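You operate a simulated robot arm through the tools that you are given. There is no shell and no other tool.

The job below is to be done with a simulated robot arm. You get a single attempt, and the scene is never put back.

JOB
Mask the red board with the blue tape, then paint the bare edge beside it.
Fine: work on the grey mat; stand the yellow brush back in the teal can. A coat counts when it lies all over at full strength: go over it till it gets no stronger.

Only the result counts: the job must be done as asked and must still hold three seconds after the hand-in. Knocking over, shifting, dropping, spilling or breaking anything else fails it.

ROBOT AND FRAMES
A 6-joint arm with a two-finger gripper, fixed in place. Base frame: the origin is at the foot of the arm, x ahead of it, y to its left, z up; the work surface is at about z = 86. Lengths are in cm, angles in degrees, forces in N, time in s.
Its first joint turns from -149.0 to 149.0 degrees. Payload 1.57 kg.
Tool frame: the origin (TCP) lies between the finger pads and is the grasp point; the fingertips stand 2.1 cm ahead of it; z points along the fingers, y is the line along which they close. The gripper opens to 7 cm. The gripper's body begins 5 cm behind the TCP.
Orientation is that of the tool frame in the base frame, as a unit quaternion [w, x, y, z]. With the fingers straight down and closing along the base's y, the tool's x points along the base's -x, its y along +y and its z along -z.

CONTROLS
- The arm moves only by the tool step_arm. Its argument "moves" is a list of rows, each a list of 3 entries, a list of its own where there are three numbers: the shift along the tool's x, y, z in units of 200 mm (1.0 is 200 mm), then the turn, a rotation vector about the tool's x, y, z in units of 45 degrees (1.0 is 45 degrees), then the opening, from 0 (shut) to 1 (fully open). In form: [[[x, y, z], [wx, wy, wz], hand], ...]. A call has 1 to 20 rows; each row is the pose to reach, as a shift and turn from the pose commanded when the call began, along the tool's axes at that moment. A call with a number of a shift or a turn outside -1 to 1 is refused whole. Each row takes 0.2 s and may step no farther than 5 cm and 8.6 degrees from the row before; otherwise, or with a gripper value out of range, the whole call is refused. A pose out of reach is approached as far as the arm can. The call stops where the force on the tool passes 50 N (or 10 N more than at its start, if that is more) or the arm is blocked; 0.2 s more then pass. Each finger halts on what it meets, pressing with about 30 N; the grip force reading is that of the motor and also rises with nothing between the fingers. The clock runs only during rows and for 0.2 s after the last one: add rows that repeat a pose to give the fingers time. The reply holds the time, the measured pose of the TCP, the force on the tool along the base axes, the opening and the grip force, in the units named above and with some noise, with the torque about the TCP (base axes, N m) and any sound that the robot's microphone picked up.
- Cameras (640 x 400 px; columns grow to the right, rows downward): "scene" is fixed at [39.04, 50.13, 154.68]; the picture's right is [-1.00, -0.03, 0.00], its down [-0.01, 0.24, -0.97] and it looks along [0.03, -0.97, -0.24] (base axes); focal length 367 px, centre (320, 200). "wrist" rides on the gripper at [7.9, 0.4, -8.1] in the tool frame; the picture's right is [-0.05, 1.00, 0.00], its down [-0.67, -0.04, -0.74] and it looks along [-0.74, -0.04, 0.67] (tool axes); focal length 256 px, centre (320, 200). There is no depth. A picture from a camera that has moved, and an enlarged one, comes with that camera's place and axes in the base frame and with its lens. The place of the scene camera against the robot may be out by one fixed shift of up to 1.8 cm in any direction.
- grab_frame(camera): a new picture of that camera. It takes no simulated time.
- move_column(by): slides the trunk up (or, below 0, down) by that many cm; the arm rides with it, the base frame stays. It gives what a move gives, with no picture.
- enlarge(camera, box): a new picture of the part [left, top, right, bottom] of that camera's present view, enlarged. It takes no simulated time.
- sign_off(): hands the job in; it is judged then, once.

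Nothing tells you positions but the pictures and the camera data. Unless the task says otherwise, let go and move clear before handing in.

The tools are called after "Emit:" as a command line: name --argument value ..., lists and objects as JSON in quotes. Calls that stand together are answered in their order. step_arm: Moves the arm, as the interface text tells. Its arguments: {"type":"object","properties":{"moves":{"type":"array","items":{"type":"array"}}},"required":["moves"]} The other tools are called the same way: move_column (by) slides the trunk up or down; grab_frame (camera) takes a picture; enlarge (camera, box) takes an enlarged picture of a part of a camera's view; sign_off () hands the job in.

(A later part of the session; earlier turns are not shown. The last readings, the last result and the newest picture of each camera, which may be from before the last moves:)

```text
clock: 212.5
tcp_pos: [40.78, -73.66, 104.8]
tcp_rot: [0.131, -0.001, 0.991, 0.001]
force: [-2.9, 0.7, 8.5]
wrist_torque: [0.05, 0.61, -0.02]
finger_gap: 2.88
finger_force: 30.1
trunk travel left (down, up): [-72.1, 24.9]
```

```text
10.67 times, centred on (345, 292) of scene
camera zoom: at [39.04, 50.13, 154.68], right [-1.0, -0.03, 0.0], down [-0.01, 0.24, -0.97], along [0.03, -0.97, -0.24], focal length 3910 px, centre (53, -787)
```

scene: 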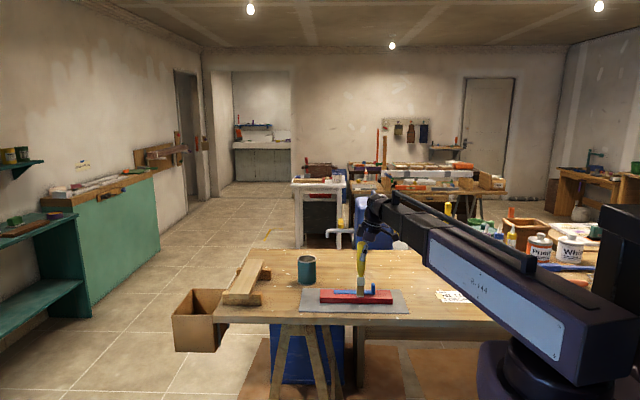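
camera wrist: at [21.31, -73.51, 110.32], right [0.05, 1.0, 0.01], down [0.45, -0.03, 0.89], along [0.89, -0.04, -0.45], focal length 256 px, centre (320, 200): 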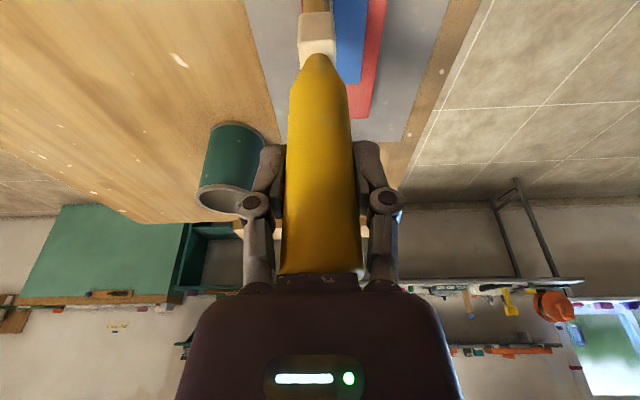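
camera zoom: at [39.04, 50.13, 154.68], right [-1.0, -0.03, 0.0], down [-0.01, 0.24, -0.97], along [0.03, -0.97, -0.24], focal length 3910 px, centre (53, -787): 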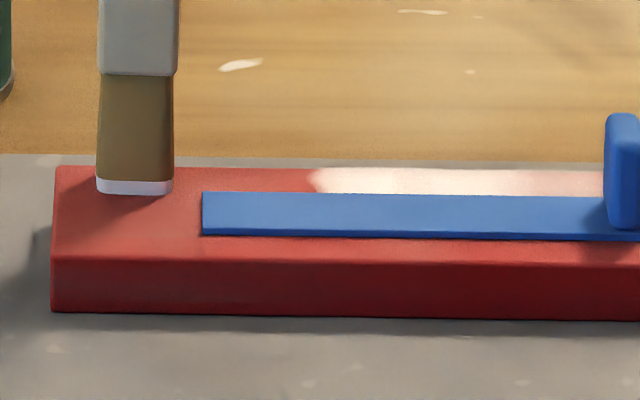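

The limit is real: the paintable edge is a patch at about x 24.8–35.2 along the back edge, and it seems to continue under the tape. I'll nudge the tape gently forward with the side of the brush to find the patch's inner border, so the tape can sit right beside it.

Emit:
move_column --by 3

Emit:
step_arm --moves '[[[0.12, 0, -0.0322], [0, 0, 0], 0.2], [[0.24, 0, -0.0644], [0, 0, 0], 0.2], [[0.36, 0, -0.0965], [0, 0, 0], 0.2], [[0.48, 0, -0.1287], [0, 0, 0], 0.2], [[0.59, 0, -0.158], [0, 0, 0], 0.2], [[0.59, 0, -0.158], [0, 0, 0], 0.2]]'

Emit:
move_column --by -2.8

Emit:
enlarge --camera "scene" --box '[310, 265, 410, 315]'

```text
clock: 213.2
tcp_pos: [40.88, -73.72, 107.66]
tcp_rot: [0.13, -0.001, 0.991, 0.0]
force: [0.6, -0.2, -0.4]
wrist_torque: [0.0, 0.01, -0.05]
finger_gap: 2.86
finger_force: 29.9
trunk travel left (down, up): [-75.1, 21.9]
```

```text
clock: 214.6
tcp_pos: [28.44, -73.85, 107.7]
tcp_rot: [0.131, -0.001, 0.991, 0.0]
force: [0.6, 0.3, -1.5]
wrist_torque: [0.0, 0.0, 0.04]
finger_gap: 2.89
finger_force: 30.1
trunk travel left (down, up): [-75.1, 21.9]
```

```text
clock: 215.4
tcp_pos: [28.44, -73.76, 104.66]
tcp_rot: [0.131, -0.001, 0.991, 0.001]
force: [-0.1, -0.3, -1.1]
wrist_torque: [0.01, 0.01, 0.0]
finger_gap: 2.91
finger_force: 29.7
trunk travel left (down, up): [-72.3, 24.7]
```

```text
6.40 times, centred on (360, 290) of scene
camera zoom: at [39.04, 50.13, 154.68], right [-1.0, -0.03, 0.0], down [-0.01, 0.24, -0.97], along [0.03, -0.97, -0.24], focal length 2346 px, centre (64, -376)
```

zoom: 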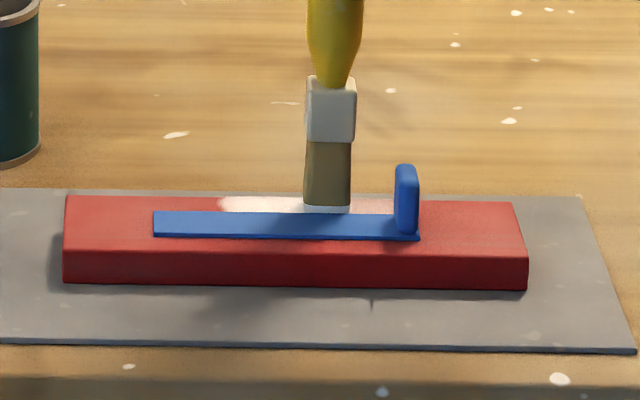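

Emit:
step_arm --moves '[[[0, 0.0075, 0], [0, 0, 0], 0.2], [[0, 0.015, 0], [0, 0, 0], 0.2], [[0, 0.0225, 0], [0, 0, 0], 0.2], [[0, 0.03, 0], [0, 0, 0], 0.2], [[0, 0.0375, 0], [0, 0, 0], 0.2], [[0, 0.045, 0], [0, 0, 0], 0.2], [[0, 0.05, 0], [0, 0, 0], 0.2]]'

Emit:
enlarge --camera "scene" --box '[310, 265, 410, 315]'

Emit:
enlarge --camera "scene" --box '[325, 283, 385, 305]'

```text
clock: 217.0
tcp_pos: [28.52, -72.73, 104.84]
tcp_rot: [0.13, -0.002, 0.991, 0.001]
force: [0.0, -0.7, -0.4]
wrist_torque: [-0.13, 0.01, 0.0]
finger_gap: 2.91
finger_force: 30.0
trunk travel left (down, up): [-72.3, 24.7]
```

```text
6.40 times, centred on (360, 290) of scene
camera zoom: at [39.04, 50.13, 154.68], right [-1.0, -0.03, 0.0], down [-0.01, 0.24, -0.97], along [0.03, -0.97, -0.24], focal length 2346 px, centre (64, -376)
```

zoom: 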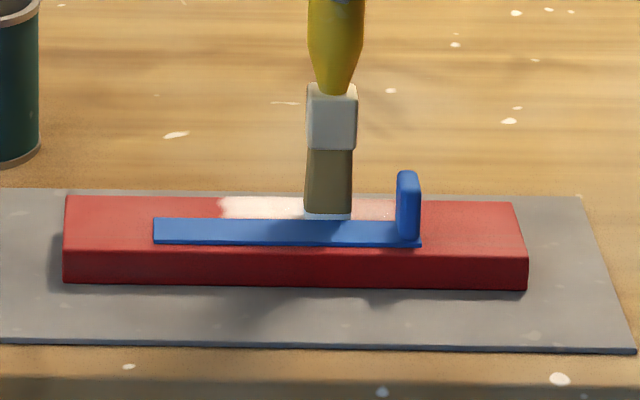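

```text
10.67 times, centred on (355, 294) of scene
camera zoom: at [39.04, 50.13, 154.68], right [-1.0, -0.03, 0.0], down [-0.01, 0.24, -0.97], along [0.03, -0.97, -0.24], focal length 3910 px, centre (-53, -803)
```

zoom: 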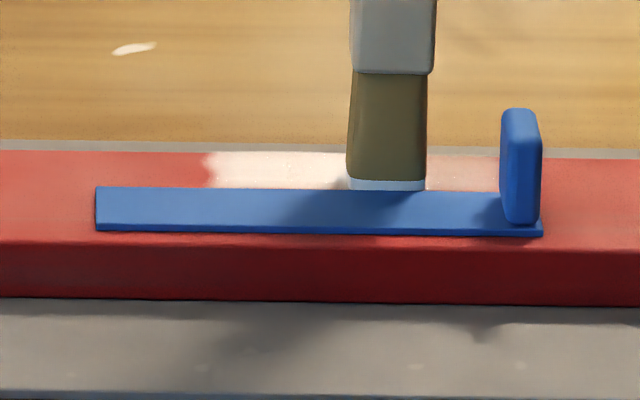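

The tape moved forward evenly by about 0.7 cm, and the coat continues right up to it. I'll push a little further to expose the border.

Emit:
step_arm --moves '[[[0, 0.0075, 0], [0, 0, 0], 0.2], [[0, 0.015, 0], [0, 0, 0], 0.2], [[0, 0.015, 0], [0, 0, 0], 0.2]]'

Emit:
enlarge --camera "scene" --box '[325, 283, 385, 305]'

Emit:
enlarge --camera "scene" --box '[335, 288, 365, 300]'

```text
clock: 217.8
tcp_pos: [28.49, -72.45, 104.71]
tcp_rot: [0.131, 0.0, 0.991, 0.0]
force: [0.4, -0.6, -1.0]
wrist_torque: [-0.23, -0.02, 0.01]
finger_gap: 2.9
finger_force: 29.8
trunk travel left (down, up): [-72.3, 24.7]
```

```text
10.67 times, centred on (355, 294) of scene
camera zoom: at [39.04, 50.13, 154.68], right [-1.0, -0.03, 0.0], down [-0.01, 0.24, -0.97], along [0.03, -0.97, -0.24], focal length 3910 px, centre (-53, -803)
```

zoom: 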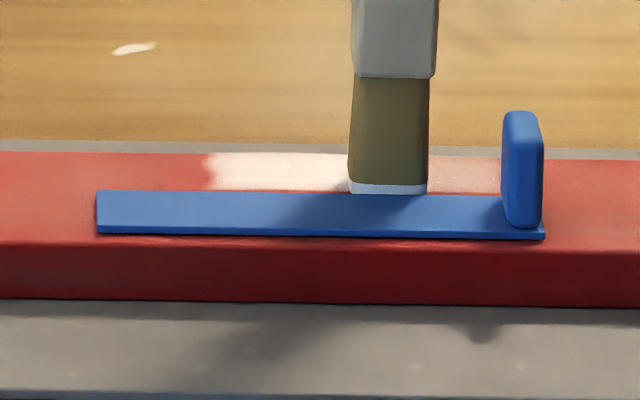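

```text
16.00 times, centred on (350, 294) of scene
camera zoom: at [39.04, 50.13, 154.68], right [-1.0, -0.03, 0.0], down [-0.01, 0.24, -0.97], along [0.03, -0.97, -0.24], focal length 5865 px, centre (-160, -1304)
```

zoom: 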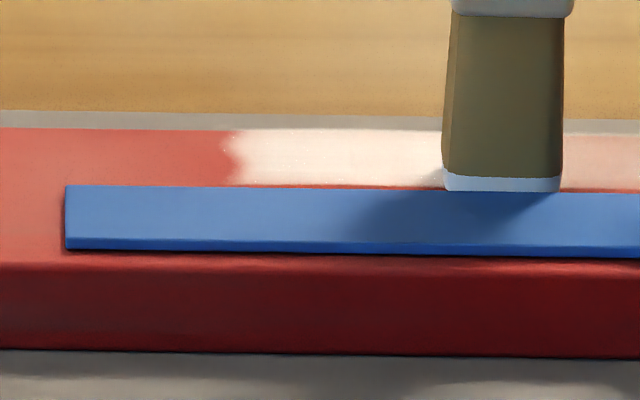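

The coat's inner border now shows as a thin red line just behind the tape. So the tape lies right beside the patch without covering it, and still fully on the board. Now I'll go over the patch repeatedly to build the coat, keeping clear of the tape.

Emit:
step_arm --moves '[[[0, -0.02, 0], [0, 0, 0], 0.2], [[0, -0.042, 0], [0, 0, 0], 0.2], [[0, -0.042, 0], [0, 0, 0], 0.2]]'

Emit:
move_column --by -0.15

Emit:
enlarge --camera "scene" --box '[325, 283, 385, 305]'

```text
clock: 218.6
tcp_pos: [28.41, -73.32, 104.82]
tcp_rot: [0.131, -0.001, 0.991, 0.0]
force: [-0.1, 1.5, -0.3]
wrist_torque: [0.0, 0.02, 0.0]
finger_gap: 2.91
finger_force: 30.2
trunk travel left (down, up): [-72.3, 24.7]
```

```text
clock: 219.1
tcp_pos: [28.45, -73.28, 104.65]
tcp_rot: [0.131, -0.001, 0.991, 0.0]
force: [0.6, -2.1, 6.3]
wrist_torque: [-0.17, 0.0, 0.01]
finger_gap: 2.89
finger_force: 29.8
trunk travel left (down, up): [-72.1, 24.9]
```

```text
10.67 times, centred on (355, 294) of scene
camera zoom: at [39.04, 50.13, 154.68], right [-1.0, -0.03, 0.0], down [-0.01, 0.24, -0.97], along [0.03, -0.97, -0.24], focal length 3910 px, centre (-53, -803)
```

zoom: 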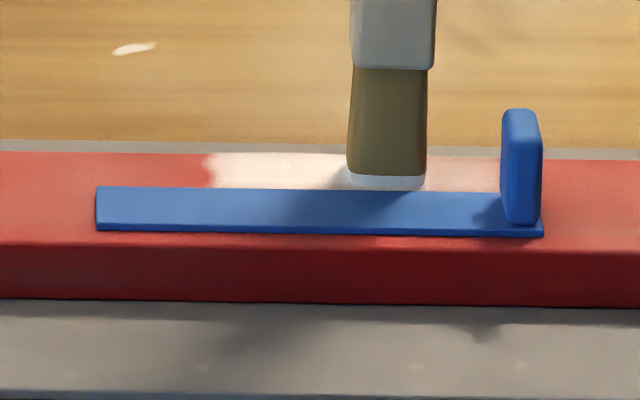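

Emit:
step_arm --moves '[[[0.0435, 0, -0.0117], [0, 0, 0], 0.2], [[0.0869, 0, -0.0233], [0, 0, 0], 0.2], [[0.1304, 0, -0.035], [0, 0, 0], 0.2], [[0.1739, 0, -0.0466], [0, 0, 0], 0.2], [[0.2125, 0, -0.057], [0, 0, 0], 0.2], [[0.1739, 0, -0.0466], [0, 0, 0], 0.2], [[0.1304, 0, -0.035], [0, 0, 0], 0.2], [[0.0869, 0, -0.0233], [0, 0, 0], 0.2], [[0.0435, 0, -0.0117], [0, 0, 0], 0.2], [[0, 0, 0], [0, 0, 0], 0.2], [[-0.0435, 0, 0.0117], [0, 0, 0], 0.2], [[-0.0869, 0, 0.0233], [0, 0, 0], 0.2], [[-0.1304, 0, 0.035], [0, 0, 0], 0.2], [[-0.1739, 0, 0.0466], [0, 0, 0], 0.2], [[-0.2174, 0, 0.0583], [0, 0, 0], 0.2], [[-0.2608, 0, 0.0699], [0, 0, 0], 0.2], [[-0.3043, 0, 0.0816], [0, 0, 0], 0.2], [[-0.3478, 0, 0.0932], [0, 0, 0], 0.2]]'

Emit:
enlarge --camera "scene" --box '[310, 265, 410, 315]'

Emit:
enlarge --camera "scene" --box '[325, 283, 385, 305]'

```text
clock: 222.9
tcp_pos: [35.76, -73.13, 104.74]
tcp_rot: [0.13, -0.001, 0.992, 0.0]
force: [-1.9, -0.3, 5.4]
wrist_torque: [0.02, 0.32, 0.01]
finger_gap: 2.91
finger_force: 30.3
trunk travel left (down, up): [-72.1, 24.9]
```

```text
6.40 times, centred on (360, 290) of scene
camera zoom: at [39.04, 50.13, 154.68], right [-1.0, -0.03, 0.0], down [-0.01, 0.24, -0.97], along [0.03, -0.97, -0.24], focal length 2346 px, centre (64, -376)
```

zoom: 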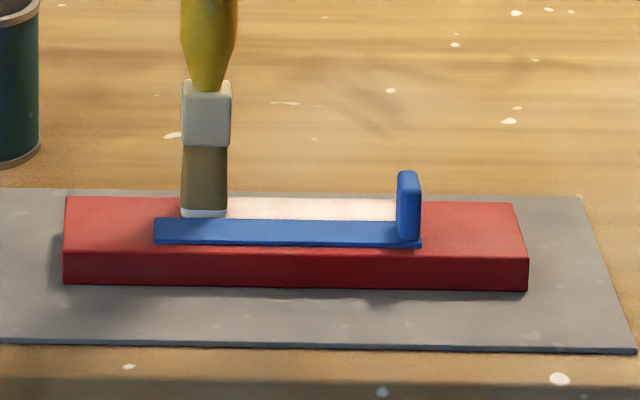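

```text
10.67 times, centred on (355, 294) of scene
camera zoom: at [39.04, 50.13, 154.68], right [-1.0, -0.03, 0.0], down [-0.01, 0.24, -0.97], along [0.03, -0.97, -0.24], focal length 3910 px, centre (-53, -803)
```

zoom: 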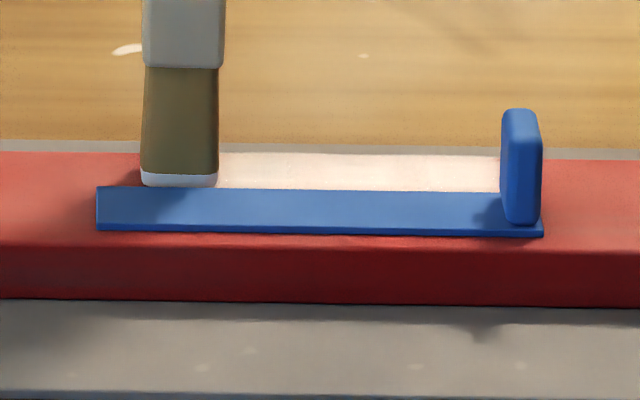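

The coat is now nearly white. I'll do more full passes, including one nearer the outer edge, to bring it to full strength everywhere.

Emit:
step_arm --moves '[[[0.0435, 0, -0.0117], [0, 0, 0], 0.2], [[0.0869, 0, -0.0233], [0, 0, 0], 0.2], [[0.1304, 0, -0.035], [0, 0, 0], 0.2], [[0.1739, 0, -0.0466], [0, 0, 0], 0.2], [[0.2174, 0, -0.0583], [0, 0, 0], 0.2], [[0.2608, 0, -0.0699], [0, 0, 0], 0.2], [[0.3043, 0, -0.0816], [0, 0, 0], 0.2], [[0.3478, 0, -0.0932], [0, 0, 0], 0.2], [[0.3912, 0, -0.1049], [0, 0, 0], 0.2], [[0.4347, 0, -0.1166], [0, 0, 0], 0.2], [[0.4782, 0, -0.1282], [0, 0, 0], 0.2], [[0.5216, 0, -0.1399], [0, 0, 0], 0.2], [[0.5651, 0, -0.1515], [0, 0, 0], 0.2], [[0.5651, -0.015, -0.1515], [0, 0, 0], 0.2], [[0.5651, -0.03, -0.1515], [0, 0, 0], 0.2]]'

Emit:
step_arm --moves '[[[-0.0435, 0, 0.0117], [0, 0, 0], 0.2], [[-0.0869, 0, 0.0233], [0, 0, 0], 0.2], [[-0.1304, 0, 0.035], [0, 0, 0], 0.2], [[-0.1739, 0, 0.0466], [0, 0, 0], 0.2], [[-0.2174, 0, 0.0583], [0, 0, 0], 0.2], [[-0.2608, 0, 0.0699], [0, 0, 0], 0.2], [[-0.3043, 0, 0.0816], [0, 0, 0], 0.2], [[-0.3478, 0, 0.0932], [0, 0, 0], 0.2], [[-0.3912, 0, 0.1049], [0, 0, 0], 0.2], [[-0.4347, 0, 0.1166], [0, 0, 0], 0.2], [[-0.4782, 0, 0.1282], [0, 0, 0], 0.2], [[-0.5216, 0, 0.1399], [0, 0, 0], 0.2], [[-0.5651, 0, 0.1515], [0, 0, 0], 0.2]]'

Emit:
enlarge --camera "scene" --box '[325, 283, 385, 305]'

```text
clock: 226.1
tcp_pos: [23.94, -73.94, 104.54]
tcp_rot: [0.13, -0.001, 0.992, 0.0]
force: [-0.8, 1.7, 4.0]
wrist_torque: [0.28, 0.18, -0.03]
finger_gap: 2.9
finger_force: 29.7
trunk travel left (down, up): [-72.1, 24.9]
```

```text
clock: 228.9
tcp_pos: [35.68, -73.95, 104.77]
tcp_rot: [0.131, -0.001, 0.991, 0.0]
force: [-2.0, 0.4, 3.9]
wrist_torque: [0.05, 0.3, 0.01]
finger_gap: 2.89
finger_force: 30.5
trunk travel left (down, up): [-72.1, 24.9]
```

```text
10.67 times, centred on (355, 294) of scene
camera zoom: at [39.04, 50.13, 154.68], right [-1.0, -0.03, 0.0], down [-0.01, 0.24, -0.97], along [0.03, -0.97, -0.24], focal length 3910 px, centre (-53, -803)
```

zoom: 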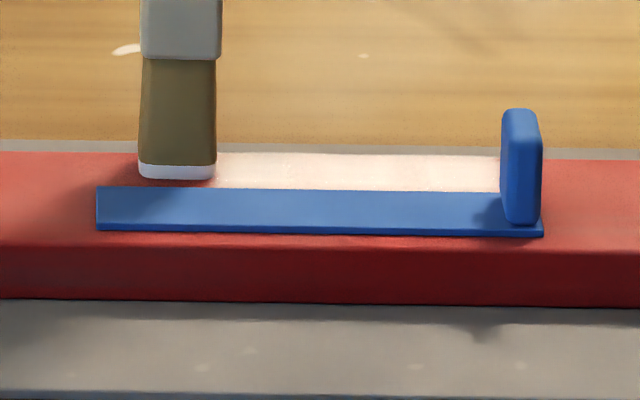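

Emit:
step_arm --moves '[[[0.0435, 0.015, -0.0117], [0, 0, 0], 0.2], [[0.0869, 0.025, -0.0233], [0, 0, 0], 0.2], [[0.1304, 0.025, -0.035], [0, 0, 0], 0.2], [[0.1739, 0.025, -0.0466], [0, 0, 0], 0.2], [[0.2174, 0.025, -0.0583], [0, 0, 0], 0.2], [[0.2608, 0.025, -0.0699], [0, 0, 0], 0.2], [[0.3043, 0.025, -0.0816], [0, 0, 0], 0.2], [[0.3478, 0.025, -0.0932], [0, 0, 0], 0.2], [[0.3912, 0.025, -0.1049], [0, 0, 0], 0.2], [[0.4347, 0.025, -0.1166], [0, 0, 0], 0.2], [[0.4782, 0.025, -0.1282], [0, 0, 0], 0.2], [[0.5216, 0.025, -0.1399], [0, 0, 0], 0.2], [[0.5651, 0.025, -0.1515], [0, 0, 0], 0.2]]'

Emit:
step_arm --moves '[[[-0.0435, 0, 0.0117], [0, 0, 0], 0.2], [[-0.0869, 0, 0.0233], [0, 0, 0], 0.2], [[-0.1304, 0, 0.035], [0, 0, 0], 0.2], [[-0.1739, 0, 0.0466], [0, 0, 0], 0.2], [[-0.2174, 0, 0.0583], [0, 0, 0], 0.2], [[-0.2608, 0, 0.0699], [0, 0, 0], 0.2], [[-0.3043, 0, 0.0816], [0, 0, 0], 0.2], [[-0.3478, 0, 0.0932], [0, 0, 0], 0.2], [[-0.3912, 0, 0.1049], [0, 0, 0], 0.2], [[-0.4347, 0, 0.1166], [0, 0, 0], 0.2], [[-0.4782, 0, 0.1282], [0, 0, 0], 0.2], [[-0.5216, 0, 0.1399], [0, 0, 0], 0.2], [[-0.5651, 0, 0.1515], [0, 0, 0], 0.2]]'

Emit:
move_column --by 6

Emit:
enlarge --camera "scene" --box '[325, 283, 385, 305]'

Emit:
enlarge --camera "scene" --box '[335, 288, 365, 300]'

```text
clock: 231.7
tcp_pos: [23.94, -73.42, 104.68]
tcp_rot: [0.131, -0.001, 0.991, 0.0]
force: [1.3, -0.3, 5.1]
wrist_torque: [-0.04, -0.15, -0.02]
finger_gap: 2.86
finger_force: 30.1
trunk travel left (down, up): [-72.1, 24.9]
```

```text
clock: 234.5
tcp_pos: [35.65, -73.31, 104.81]
tcp_rot: [0.13, 0.0, 0.991, -0.001]
force: [-1.5, 0.0, 3.8]
wrist_torque: [0.07, 0.26, 0.01]
finger_gap: 2.9
finger_force: 29.9
trunk travel left (down, up): [-72.1, 24.9]
```

```text
clock: 235.5
tcp_pos: [35.67, -73.41, 110.63]
tcp_rot: [0.13, 0.0, 0.992, 0.0]
force: [0.6, 0.9, -1.0]
wrist_torque: [-0.02, 0.0, 0.04]
finger_gap: 2.85
finger_force: 29.6
trunk travel left (down, up): [-78.1, 18.9]
```

```text
10.67 times, centred on (355, 294) of scene
camera zoom: at [39.04, 50.13, 154.68], right [-1.0, -0.03, 0.0], down [-0.01, 0.24, -0.97], along [0.03, -0.97, -0.24], focal length 3910 px, centre (-53, -803)
```

zoom: 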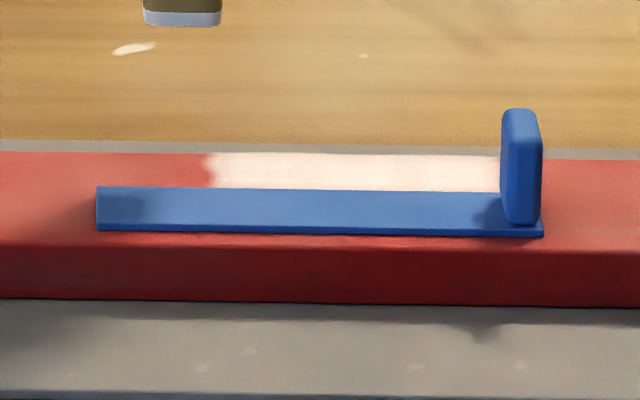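

```text
16.00 times, centred on (350, 294) of scene
camera zoom: at [39.04, 50.13, 154.68], right [-1.0, -0.03, 0.0], down [-0.01, 0.24, -0.97], along [0.03, -0.97, -0.24], focal length 5865 px, centre (-160, -1304)
```

zoom: 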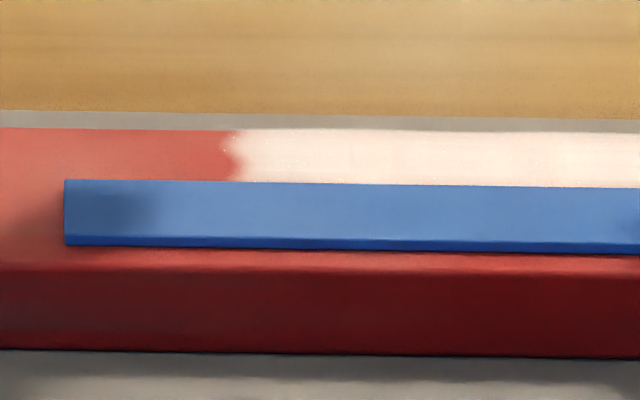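

The coat is an even white and no longer changing. The tape slid back about 0.1–0.2 cm over the coat's inner border earlier, so I'll give it one small forward nudge and then lift straight up so it doesn't get dragged back.

Emit:
step_arm --moves '[[[0.115, -0.004, -0.031], [0, 0, 0], 0.2], [[0.23, -0.008, -0.062], [0, 0, 0], 0.2], [[0.3463, -0.0125, -0.0929], [0, 0, 0], 0.2], [[0.3463, -0.0125, -0.0929], [0, 0, 0], 0.2]]'

Emit:
move_column --by -5.8

Emit:
step_arm --moves '[[[0, 0.01, 0], [0, 0, 0], 0.2], [[0, 0.02, 0], [0, 0, 0], 0.2], [[0, 0.03, 0], [0, 0, 0], 0.2], [[0, 0.04, 0], [0, 0, 0], 0.2], [[0, 0.05, 0], [0, 0, 0], 0.2], [[0, 0.05, 0], [0, 0, 0], 0.2]]'

Emit:
enlarge --camera "scene" --box '[335, 288, 365, 300]'

Emit:
enlarge --camera "scene" --box '[325, 283, 385, 305]'

```text
clock: 236.5
tcp_pos: [28.6, -73.82, 110.78]
tcp_rot: [0.13, -0.001, 0.991, 0.0]
force: [1.0, 0.2, -1.3]
wrist_torque: [0.02, -0.02, 0.01]
finger_gap: 2.9
finger_force: 30.2
trunk travel left (down, up): [-78.1, 18.9]
```

```text
clock: 237.4
tcp_pos: [28.55, -73.79, 104.93]
tcp_rot: [0.131, -0.001, 0.991, 0.0]
force: [-0.6, -0.2, -0.9]
wrist_torque: [-0.03, -0.03, -0.03]
finger_gap: 2.89
finger_force: 29.8
trunk travel left (down, up): [-72.3, 24.7]
```

```text
clock: 238.8
tcp_pos: [28.64, -72.77, 104.81]
tcp_rot: [0.13, -0.001, 0.991, -0.001]
force: [-0.3, -0.7, -1.2]
wrist_torque: [-0.06, -0.02, 0.0]
finger_gap: 2.88
finger_force: 30.0
trunk travel left (down, up): [-72.3, 24.7]
```

```text
16.00 times, centred on (350, 294) of scene
camera zoom: at [39.04, 50.13, 154.68], right [-1.0, -0.03, 0.0], down [-0.01, 0.24, -0.97], along [0.03, -0.97, -0.24], focal length 5865 px, centre (-160, -1304)
```

zoom: 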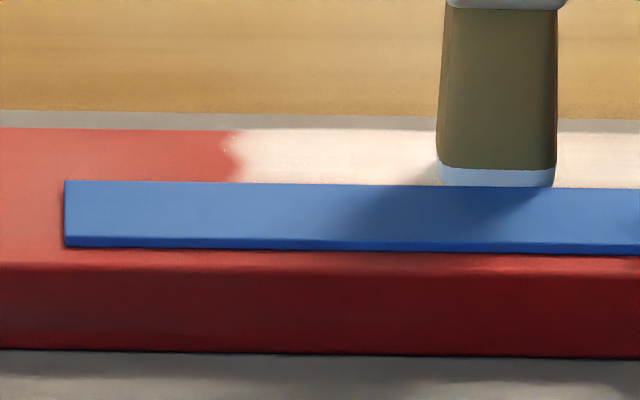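

```text
10.67 times, centred on (355, 294) of scene
camera zoom: at [39.04, 50.13, 154.68], right [-1.0, -0.03, 0.0], down [-0.01, 0.24, -0.97], along [0.03, -0.97, -0.24], focal length 3910 px, centre (-53, -803)
```

zoom: 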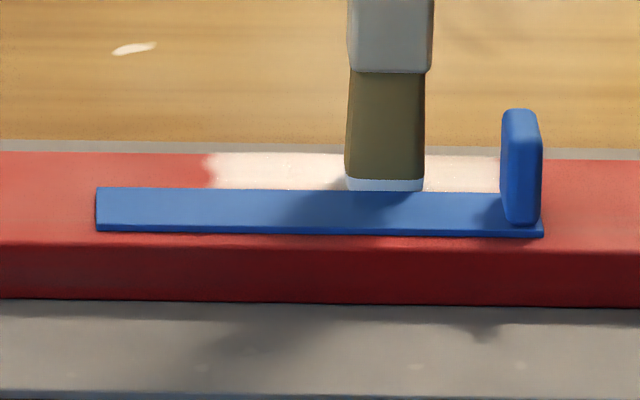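

Emit:
step_arm --moves '[[[0, 0.006, 0], [0, 0, 0], 0.2], [[0, 0.013, 0], [0, 0, 0], 0.2], [[0, 0.013, 0], [0, 0, 0], 0.2]]'

Emit:
move_column --by 1

Emit:
move_column --by 11

Emit:
enlarge --camera "scene" --box '[335, 288, 365, 300]'

Emit:
enlarge --camera "scene" --box '[310, 265, 410, 315]'

```text
clock: 239.7
tcp_pos: [28.64, -72.62, 104.7]
tcp_rot: [0.13, -0.001, 0.991, -0.001]
force: [0.3, -1.8, -0.3]
wrist_torque: [-0.18, -0.05, -0.03]
finger_gap: 2.9
finger_force: 30.2
trunk travel left (down, up): [-72.3, 24.7]
```

```text
clock: 240.2
tcp_pos: [28.62, -72.61, 105.89]
tcp_rot: [0.131, -0.001, 0.991, 0.001]
force: [0.2, -0.9, -0.9]
wrist_torque: [0.02, 0.04, 0.01]
finger_gap: 2.89
finger_force: 30.2
trunk travel left (down, up): [-73.3, 23.7]
```

```text
clock: 241.7
tcp_pos: [28.57, -72.53, 116.81]
tcp_rot: [0.132, -0.001, 0.991, 0.0]
force: [-0.2, 0.4, -0.7]
wrist_torque: [-0.04, 0.0, 0.0]
finger_gap: 2.87
finger_force: 29.5
trunk travel left (down, up): [-84.3, 12.7]
```

```text
16.00 times, centred on (350, 294) of scene
camera zoom: at [39.04, 50.13, 154.68], right [-1.0, -0.03, 0.0], down [-0.01, 0.24, -0.97], along [0.03, -0.97, -0.24], focal length 5865 px, centre (-160, -1304)
```

zoom: 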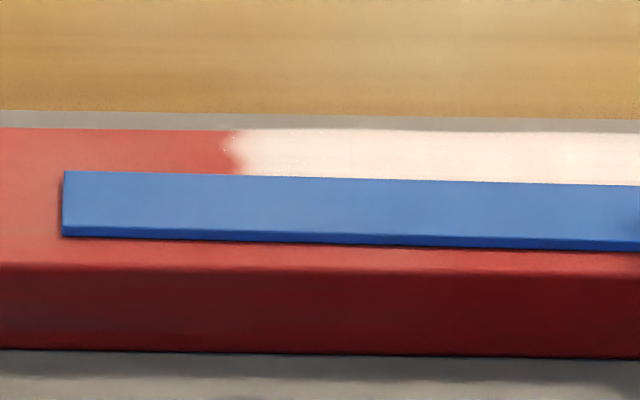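

```text
6.40 times, centred on (360, 290) of scene
camera zoom: at [39.04, 50.13, 154.68], right [-1.0, -0.03, 0.0], down [-0.01, 0.24, -0.97], along [0.03, -0.97, -0.24], focal length 2346 px, centre (64, -376)
```

zoom: 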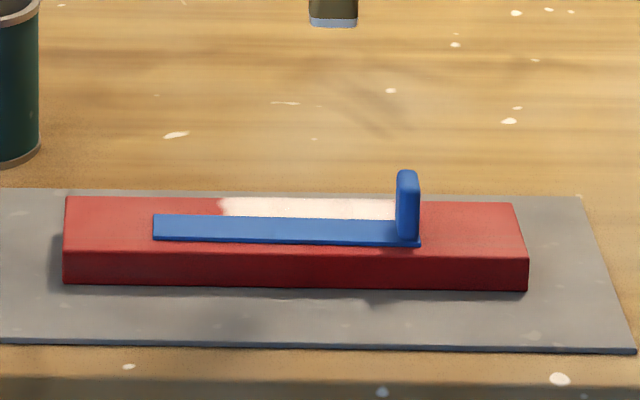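

The coat is done. The lift left the tape slightly skewed, and I'll straighten it by its tab after the brush is away. Next I'm returning the brush to the can.

Emit:
step_arm --moves '[[[-0.145, -0.1, 0.0389], [0, 0, 0], 0.2], [[-0.29, -0.2, 0.0777], [0, 0, 0], 0.2], [[-0.435, -0.3, 0.1166], [0, 0, 0], 0.2], [[-0.5796, -0.4, 0.1554], [0, 0, 0], 0.2]]'

Emit:
step_arm --moves '[[[-0.14, -0.1, 0.0375], [0, 0, 0], 0.2], [[-0.28, -0.2, 0.075], [0, 0, 0], 0.2], [[-0.4265, -0.295, 0.1143], [0, 0, 0], 0.2], [[-0.4265, -0.295, 0.1143], [0, 0, 0], 0.2]]'

Emit:
grab_frame --camera "wrist"

Emit:
enlarge --camera "scene" --box '[270, 180, 350, 290]'

```text
clock: 242.7
tcp_pos: [40.5, -80.7, 116.75]
tcp_rot: [0.132, 0.0, 0.991, 0.0]
force: [0.1, -0.4, -0.4]
wrist_torque: [-0.01, 0.01, -0.01]
finger_gap: 2.88
finger_force: 30.2
trunk travel left (down, up): [-84.3, 12.7]
```

```text
clock: 243.7
tcp_pos: [49.45, -86.37, 116.79]
tcp_rot: [0.131, -0.002, 0.991, 0.001]
force: [0.0, 0.6, -0.8]
wrist_torque: [-0.02, 0.0, 0.0]
finger_gap: 2.89
finger_force: 29.8
trunk travel left (down, up): [-84.3, 12.7]
```

```text
taken
camera wrist: at [39.75, -85.96, 122.5], right [0.05, 1.0, 0.01], down [0.45, -0.03, 0.89], along [0.89, -0.04, -0.45], focal length 256 px, centre (320, 200)
```

wrist: 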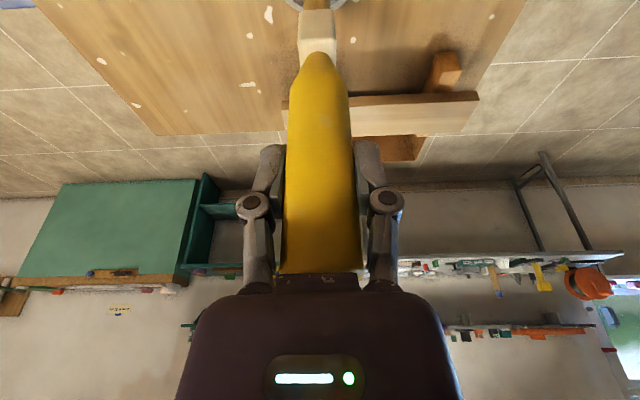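

```text
3.64 times, centred on (310, 235) of scene
camera zoom: at [39.04, 50.13, 154.68], right [-1.0, -0.03, 0.0], down [-0.01, 0.24, -0.97], along [0.03, -0.97, -0.24], focal length 1333 px, centre (356, 73)
```

zoom: 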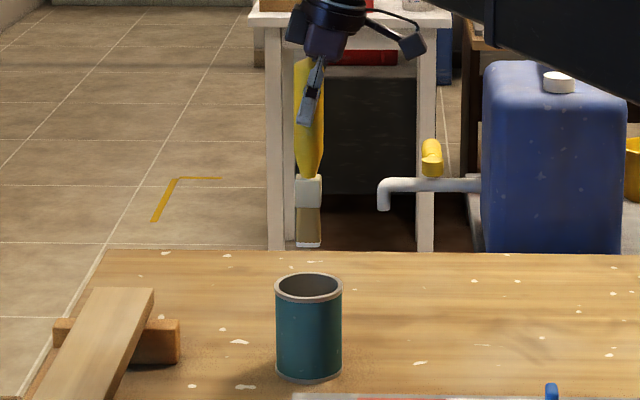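

Emit:
move_column --by -10

Emit:
move_column --by -3.8

Emit:
move_column --by -0.35

Emit:
move_column --by -0.15

Emit:
grab_frame --camera "wrist"

```text
clock: 245.0
tcp_pos: [49.46, -86.37, 106.93]
tcp_rot: [0.13, -0.001, 0.992, 0.001]
force: [-0.2, 0.6, -0.9]
wrist_torque: [0.0, 0.01, -0.01]
finger_gap: 2.88
finger_force: 29.7
trunk travel left (down, up): [-74.3, 22.7]
```

```text
clock: 245.8
tcp_pos: [49.4, -86.35, 102.99]
tcp_rot: [0.131, -0.001, 0.991, 0.0]
force: [0.3, 0.2, -0.9]
wrist_torque: [-0.01, 0.01, 0.03]
finger_gap: 2.89
finger_force: 30.0
trunk travel left (down, up): [-70.5, 26.5]
```

```text
clock: 246.3
tcp_pos: [49.49, -86.31, 102.76]
tcp_rot: [0.13, 0.0, 0.991, 0.0]
force: [-0.4, -1.1, -0.2]
wrist_torque: [0.02, -0.01, 0.03]
finger_gap: 2.88
finger_force: 29.8
trunk travel left (down, up): [-70.2, 26.8]
```

```text
clock: 246.8
tcp_pos: [49.36, -86.37, 102.48]
tcp_rot: [0.131, -0.001, 0.991, 0.0]
force: [-0.4, -0.1, -0.9]
wrist_torque: [0.02, -0.02, -0.02]
finger_gap: 2.88
finger_force: 30.1
trunk travel left (down, up): [-70.0, 27.0]
```

```text
taken
camera wrist: at [39.81, -85.99, 108.16], right [0.05, 1.0, 0.01], down [0.45, -0.03, 0.89], along [0.89, -0.04, -0.45], focal length 256 px, centre (320, 200)
```

wrist: 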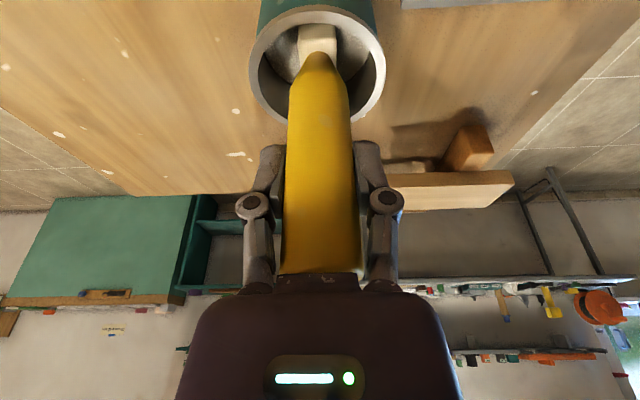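

Emit:
move_column --by -0.12

Emit:
step_arm --moves '[[[0, 0, 0], [0, 0, 0], 0.45], [[0, 0, 0], [0, 0, 0], 0.5], [[0, 0, 0], [0, 0, 0], 0.6], [[0, 0, 0], [0, 0, 0], 0.8], [[0, 0, 0], [0, 0, 0], 1], [[0, 0, 0], [0, 0, 0], 1], [[0, 0, 0], [0, 0, 0], 1]]'

Emit:
enlarge --camera "scene" --box '[270, 180, 350, 290]'

Emit:
move_column --by 19

Emit:
enlarge --camera "scene" --box '[270, 180, 350, 290]'

```text
clock: 247.3
tcp_pos: [49.4, -86.29, 102.44]
tcp_rot: [0.131, -0.002, 0.991, 0.0]
force: [0.3, -1.1, 5.9]
wrist_torque: [-0.16, -0.06, 0.01]
finger_gap: 2.9
finger_force: 30.4
trunk travel left (down, up): [-69.9, 27.1]
```

```text
clock: 248.9
tcp_pos: [49.43, -86.29, 102.39]
tcp_rot: [0.132, -0.001, 0.991, 0.0]
force: [0.4, -0.4, 5.1]
wrist_torque: [0.01, 0.06, -0.01]
finger_gap: 7.0
finger_force: 0.1
trunk travel left (down, up): [-69.9, 27.1]
```

```text
3.64 times, centred on (310, 235) of scene
camera zoom: at [39.04, 50.13, 154.68], right [-1.0, -0.03, 0.0], down [-0.01, 0.24, -0.97], along [0.03, -0.97, -0.24], focal length 1333 px, centre (356, 73)
```

zoom: 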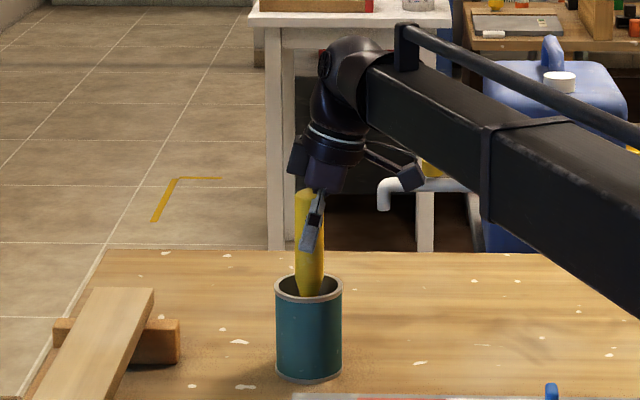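

```text
clock: 251.0
tcp_pos: [49.44, -86.24, 121.38]
tcp_rot: [0.13, 0.0, 0.991, 0.0]
force: [-0.1, 0.1, -0.8]
wrist_torque: [0.01, 0.04, 0.01]
finger_gap: 6.99
finger_force: 0.0
trunk travel left (down, up): [-88.9, 8.1]
```

```text
3.64 times, centred on (310, 235) of scene
camera zoom: at [39.04, 50.13, 154.68], right [-1.0, -0.03, 0.0], down [-0.01, 0.24, -0.97], along [0.03, -0.97, -0.24], focal length 1333 px, centre (356, 73)
```

zoom: 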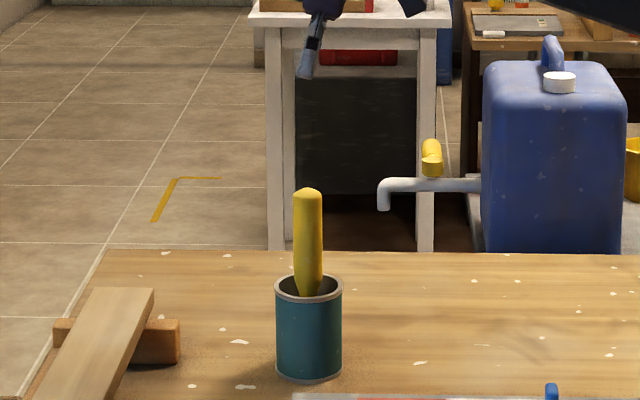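

The brush is standing in the can again. I'll return to the board and check the tape and coat from above.

Emit:
step_arm --moves '[[[0.1, 0.07, -0.027], [0, 0, 0], 1], [[0.2, 0.15, -0.054], [0, 0, 0], 1], [[0.31, 0.22, -0.083], [0, 0.06, 0], 1], [[0.42, 0.3, -0.113], [0, 0.12, 0], 1], [[0.53, 0.37, -0.142], [0, 0.18, 0], 1], [[0.64, 0.45, -0.17], [0, 0.24, 0], 1], [[0.75, 0.52, -0.2], [0, 0.3, 0], 1], [[0.85, 0.6, -0.228], [0, 0.333, 0], 1], [[0.85, 0.6, -0.228], [0, 0.333, 0], 1]]'

Emit:
step_arm --moves '[[[0.2, 0, 0], [0, 0, 0], 1], [[0.4, 0.02, 0], [0, 0, 0], 1], [[0.6, 0.04, 0], [0, 0, 0], 1], [[0.8, 0.06, 0], [0, 0, 0], 1], [[0.95, 0.08, 0], [0, 0, 0], 1]]'

Emit:
move_column --by -14

Emit:
grab_frame --camera "wrist"

Emit:
enlarge --camera "wrist" --box '[270, 90, 400, 250]'

```text
clock: 253.0
tcp_pos: [31.93, -74.53, 120.79]
tcp_rot: [0.0, -0.002, 1.0, 0.0]
force: [-0.6, -0.9, -0.8]
wrist_torque: [0.04, 0.04, -0.01]
finger_gap: 6.99
finger_force: 0.1
out of reach, approached as far as the arm can: row 4, 5, 6, 7, 8, 9
trunk travel left (down, up): [-88.9, 8.1]
```

```text
clock: 254.2
tcp_pos: [12.62, -72.79, 120.76]
tcp_rot: [0.001, -0.001, 1.0, 0.0]
force: [-0.1, 0.3, 0.1]
wrist_torque: [0.02, -0.01, 0.01]
finger_gap: 7.02
finger_force: 0.2
trunk travel left (down, up): [-88.9, 8.1]
```

```text
clock: 255.9
tcp_pos: [12.7, -72.86, 106.75]
tcp_rot: [0.0, -0.001, 1.0, 0.0]
force: [-0.2, -1.4, -0.4]
wrist_torque: [-0.01, -0.01, 0.01]
finger_gap: 6.99
finger_force: 0.1
trunk travel left (down, up): [-74.9, 22.1]
```

```text
taken
camera wrist: at [4.98, -72.49, 114.74], right [0.05, 1.0, 0.0], down [0.67, -0.03, 0.75], along [0.74, -0.04, -0.67], focal length 256 px, centre (320, 200)
```

wrist: 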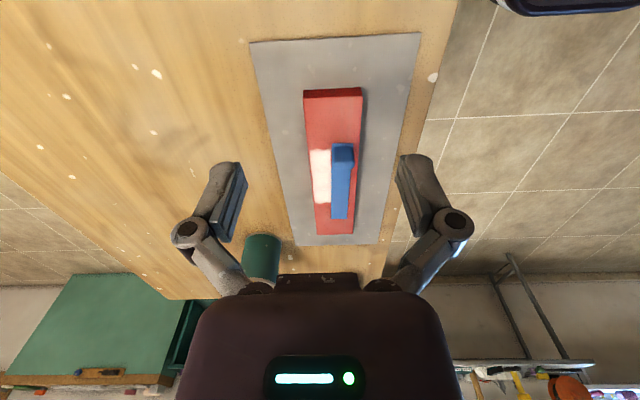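

```text
2.50 times, centred on (335, 170) of wrist
camera zoom: at [4.98, -72.49, 114.74], right [0.05, 1.0, 0.0], down [0.67, -0.03, 0.75], along [0.74, -0.04, -0.67], focal length 640 px, centre (282, 275)
```

zoom: 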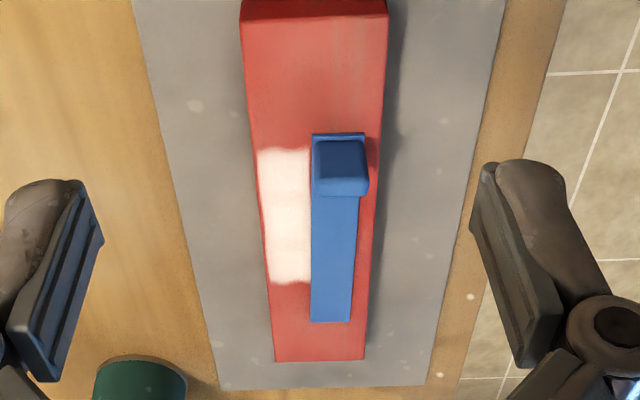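

From above I see an even white coat along the back-left edge with the tape beside it, skewed about 1.6° so that it slightly overlaps the coat at the far end. I'll regrip the tab to straighten it and set it right at the coat's border.

Emit:
step_arm --moves '[[[-0.1, 0.016, 0], [0, 0, -0.16], 1], [[-0.2, 0.032, 0], [0, 0, -0.32], 1], [[-0.3, 0.048, 0], [0, 0, -0.48], 1], [[-0.4, 0.064, 0], [0, 0, -0.64], 1], [[-0.5, 0.08, 0], [0, 0, -0.8], 1], [[-0.59, 0.095, 0], [0, 0, -0.982], 1]]'

Emit:
step_arm --moves '[[[0, 0, 0], [0, 0, -0.16], 1], [[0, 0, 0], [0, 0, -0.32], 1], [[0, 0, 0], [0, 0, -0.48], 1], [[0, 0, 0], [0, 0, -0.64], 1], [[0, 0, 0], [0, 0, -0.8], 1], [[0, 0, 0], [0, 0, -0.982], 1], [[0, 0, 0], [0, 0, -0.982], 1]]'

Emit:
move_column --by -8

Emit:
grab_frame --camera "wrist"

Emit:
enlarge --camera "wrist" --box '[100, 0, 420, 200]'

```text
clock: 257.3
tcp_pos: [24.72, -71.0, 106.7]
tcp_rot: [-0.001, -0.379, 0.926, 0.001]
force: [0.9, 0.1, 0.0]
wrist_torque: [0.03, -0.01, 0.03]
finger_gap: 7.01
finger_force: 0.0
trunk travel left (down, up): [-74.9, 22.1]
```

```text
clock: 258.9
tcp_pos: [24.53, -70.86, 106.78]
tcp_rot: [0.001, -0.699, 0.715, 0.0]
force: [0.1, 0.1, 0.0]
wrist_torque: [-0.05, 0.01, 0.01]
finger_gap: 7.0
finger_force: 0.0
trunk travel left (down, up): [-74.9, 22.1]
```

```text
clock: 260.1
tcp_pos: [24.68, -70.91, 98.68]
tcp_rot: [0.0, -0.698, 0.716, 0.0]
force: [0.6, -0.2, -0.2]
wrist_torque: [0.03, -0.01, 0.0]
finger_gap: 7.03
finger_force: 0.1
trunk travel left (down, up): [-66.9, 30.1]
```

```text
taken
camera wrist: at [24.09, -78.9, 106.75], right [-1.0, 0.08, 0.0], down [0.05, 0.67, 0.74], along [0.06, 0.74, -0.67], focal length 256 px, centre (320, 200)
```

wrist: 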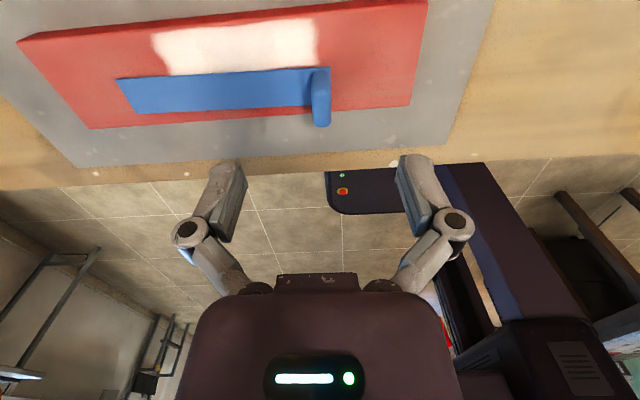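

```text
2.00 times, centred on (260, 100) of wrist
camera zoom: at [24.09, -78.9, 106.75], right [-1.0, 0.08, 0.0], down [0.05, 0.67, 0.74], along [0.06, 0.74, -0.67], focal length 512 px, centre (440, 400)
```

zoom: 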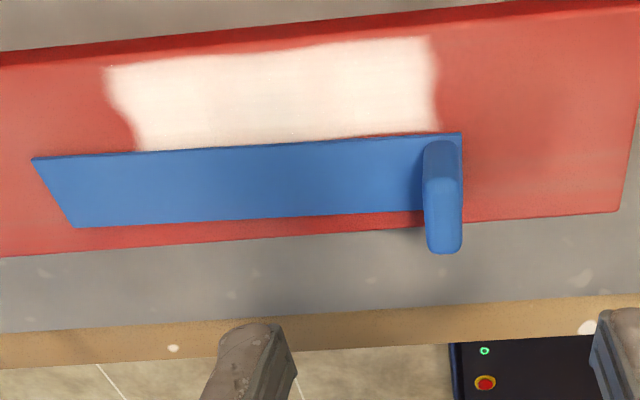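

The view confirms it: the white coat's inner border runs right along the tape. I'll grip the tab and straighten the tape.

Emit:
move_column --by -4.5

Emit:
move_column --by -2.8

Emit:
step_arm --moves '[[[0, 0, 0], [0, 0, 0], 0.8], [[0, 0, 0], [0, 0, 0], 0.6], [[0, 0, 0], [0, 0, 0], 0.4], [[0, 0, 0], [0, 0, 0], 0.25], [[0, 0, 0], [0, 0, 0], 0.15], [[0, 0, 0], [0, 0, 0], 0.05], [[0, 0, 0], [0, 0, 0], 0.05]]'

Emit:
move_column --by 0.8

Emit:
enlarge --camera "wrist" --box '[0, 0, 400, 250]'

```text
clock: 260.9
tcp_pos: [24.55, -70.92, 94.36]
tcp_rot: [0.0, -0.698, 0.716, 0.0]
force: [-0.1, 0.9, -0.1]
wrist_torque: [-0.01, 0.03, 0.0]
finger_gap: 6.98
finger_force: 0.0
trunk travel left (down, up): [-62.4, 34.6]
```

```text
clock: 261.7
tcp_pos: [24.55, -70.96, 91.53]
tcp_rot: [0.0, -0.698, 0.716, 0.0]
force: [-0.2, -0.1, 0.1]
wrist_torque: [-0.01, 0.01, 0.01]
finger_gap: 6.99
finger_force: 0.1
trunk travel left (down, up): [-59.6, 37.4]
```

```text
clock: 263.3
tcp_pos: [24.65, -71.02, 91.35]
tcp_rot: [0.0, -0.698, 0.716, 0.0]
force: [0.0, 0.4, 0.1]
wrist_torque: [0.0, 0.01, 0.02]
finger_gap: 1.08
finger_force: 29.8
trunk travel left (down, up): [-59.6, 37.4]
```

```text
clock: 263.9
tcp_pos: [24.57, -71.0, 92.32]
tcp_rot: [0.0, -0.697, 0.717, -0.001]
force: [-0.9, 0.0, -2.2]
wrist_torque: [0.03, 0.1, 0.02]
finger_gap: 1.05
finger_force: 29.6
trunk travel left (down, up): [-60.4, 36.6]
```

```text
1.60 times, centred on (200, 125) of wrist
camera zoom: at [24.1, -78.91, 100.23], right [-1.0, 0.08, 0.0], down [0.05, 0.66, 0.74], along [0.06, 0.74, -0.67], focal length 410 px, centre (512, 320)
```

zoom: 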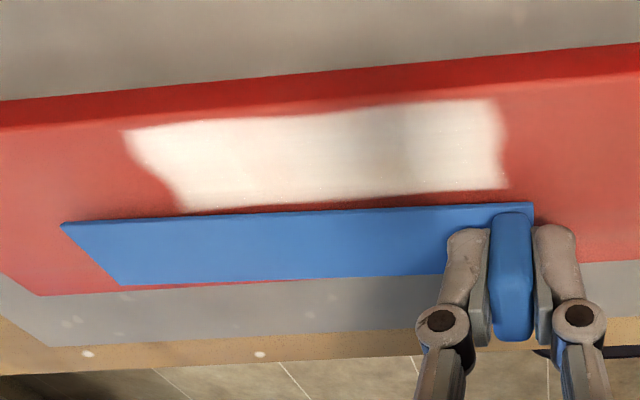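

Emit:
enlarge --camera "scene" --box '[310, 265, 410, 315]'

Emit:
enlarge --camera "scene" --box '[310, 280, 350, 305]'

Emit:
enlarge --camera "scene" --box '[365, 280, 405, 305]'

```text
6.40 times, centred on (360, 290) of scene
camera zoom: at [39.04, 50.13, 154.68], right [-1.0, -0.03, 0.0], down [-0.01, 0.24, -0.97], along [0.03, -0.97, -0.24], focal length 2346 px, centre (64, -376)
```

zoom: 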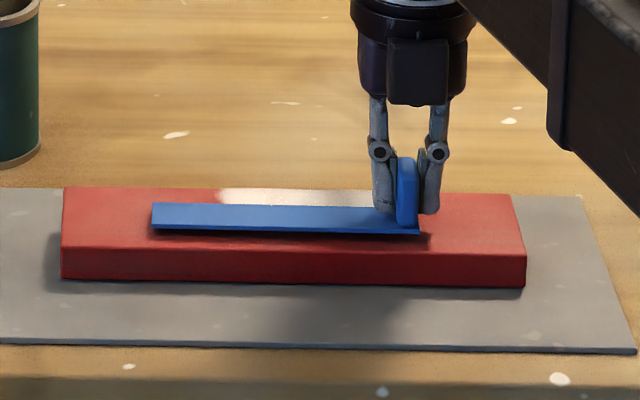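

```text
16.00 times, centred on (330, 292) of scene
camera zoom: at [39.04, 50.13, 154.68], right [-1.0, -0.03, 0.0], down [-0.01, 0.24, -0.97], along [0.03, -0.97, -0.24], focal length 5865 px, centre (160, -1280)
```

zoom: 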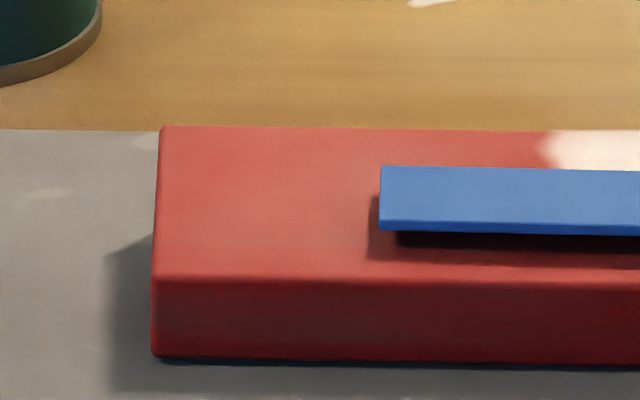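

```text
16.00 times, centred on (385, 292) of scene
camera zoom: at [39.04, 50.13, 154.68], right [-1.0, -0.03, 0.0], down [-0.01, 0.24, -0.97], along [0.03, -0.97, -0.24], focal length 5865 px, centre (-720, -1280)
```

zoom: 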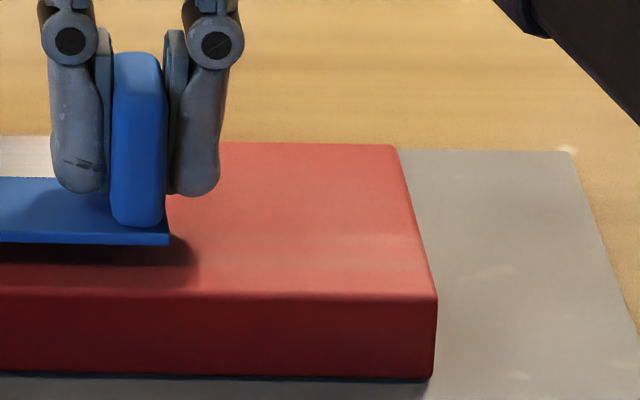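

The board came up slightly with the tape, so in this position, right beside the painted patch, the tape has bonded to the board. I'll leave it as it is: lower it back gently, press lightly and release.

Emit:
move_column --by -0.5

Emit:
move_column --by -0.3

Emit:
enlarge --camera "scene" --box '[310, 265, 410, 315]'

Emit:
enlarge --camera "wrist" --box '[0, 0, 400, 250]'

```text
clock: 264.4
tcp_pos: [24.57, -70.99, 91.79]
tcp_rot: [-0.001, -0.698, 0.716, 0.001]
force: [1.2, -1.7, -1.9]
wrist_torque: [0.01, 0.04, 0.0]
finger_gap: 1.08
finger_force: 30.2
trunk travel left (down, up): [-59.9, 37.1]
```

```text
clock: 264.9
tcp_pos: [24.63, -70.86, 91.43]
tcp_rot: [0.0, -0.698, 0.716, 0.0]
force: [0.0, -0.7, 0.2]
wrist_torque: [0.0, -0.02, 0.03]
finger_gap: 1.05
finger_force: 29.9
trunk travel left (down, up): [-59.6, 37.4]
```

```text
6.40 times, centred on (360, 290) of scene
camera zoom: at [39.04, 50.13, 154.68], right [-1.0, -0.03, 0.0], down [-0.01, 0.24, -0.97], along [0.03, -0.97, -0.24], focal length 2346 px, centre (64, -376)
```

zoom: 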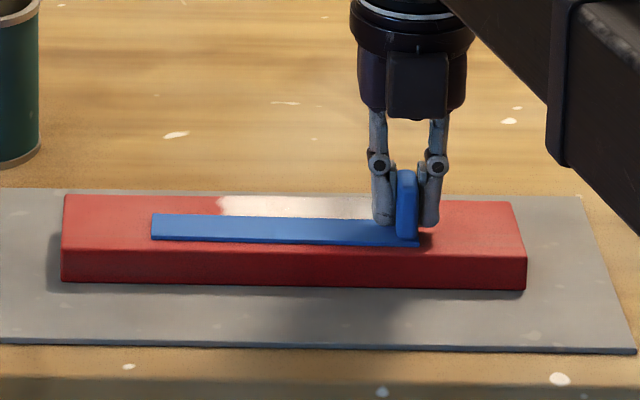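

```text
1.60 times, centred on (200, 125) of wrist
camera zoom: at [24.1, -78.9, 99.44], right [-1.0, 0.08, 0.0], down [0.05, 0.67, 0.74], along [0.06, 0.74, -0.67], focal length 410 px, centre (512, 320)
```

zoom: 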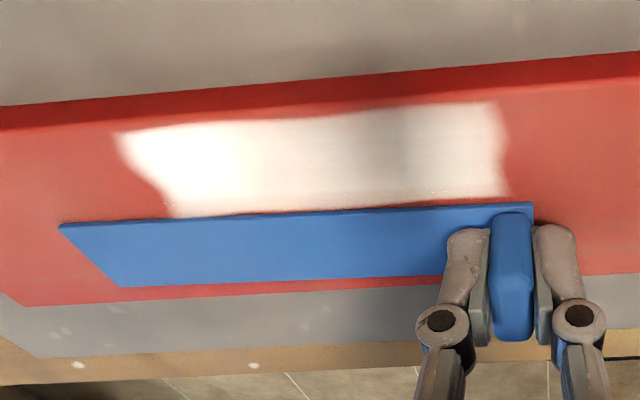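

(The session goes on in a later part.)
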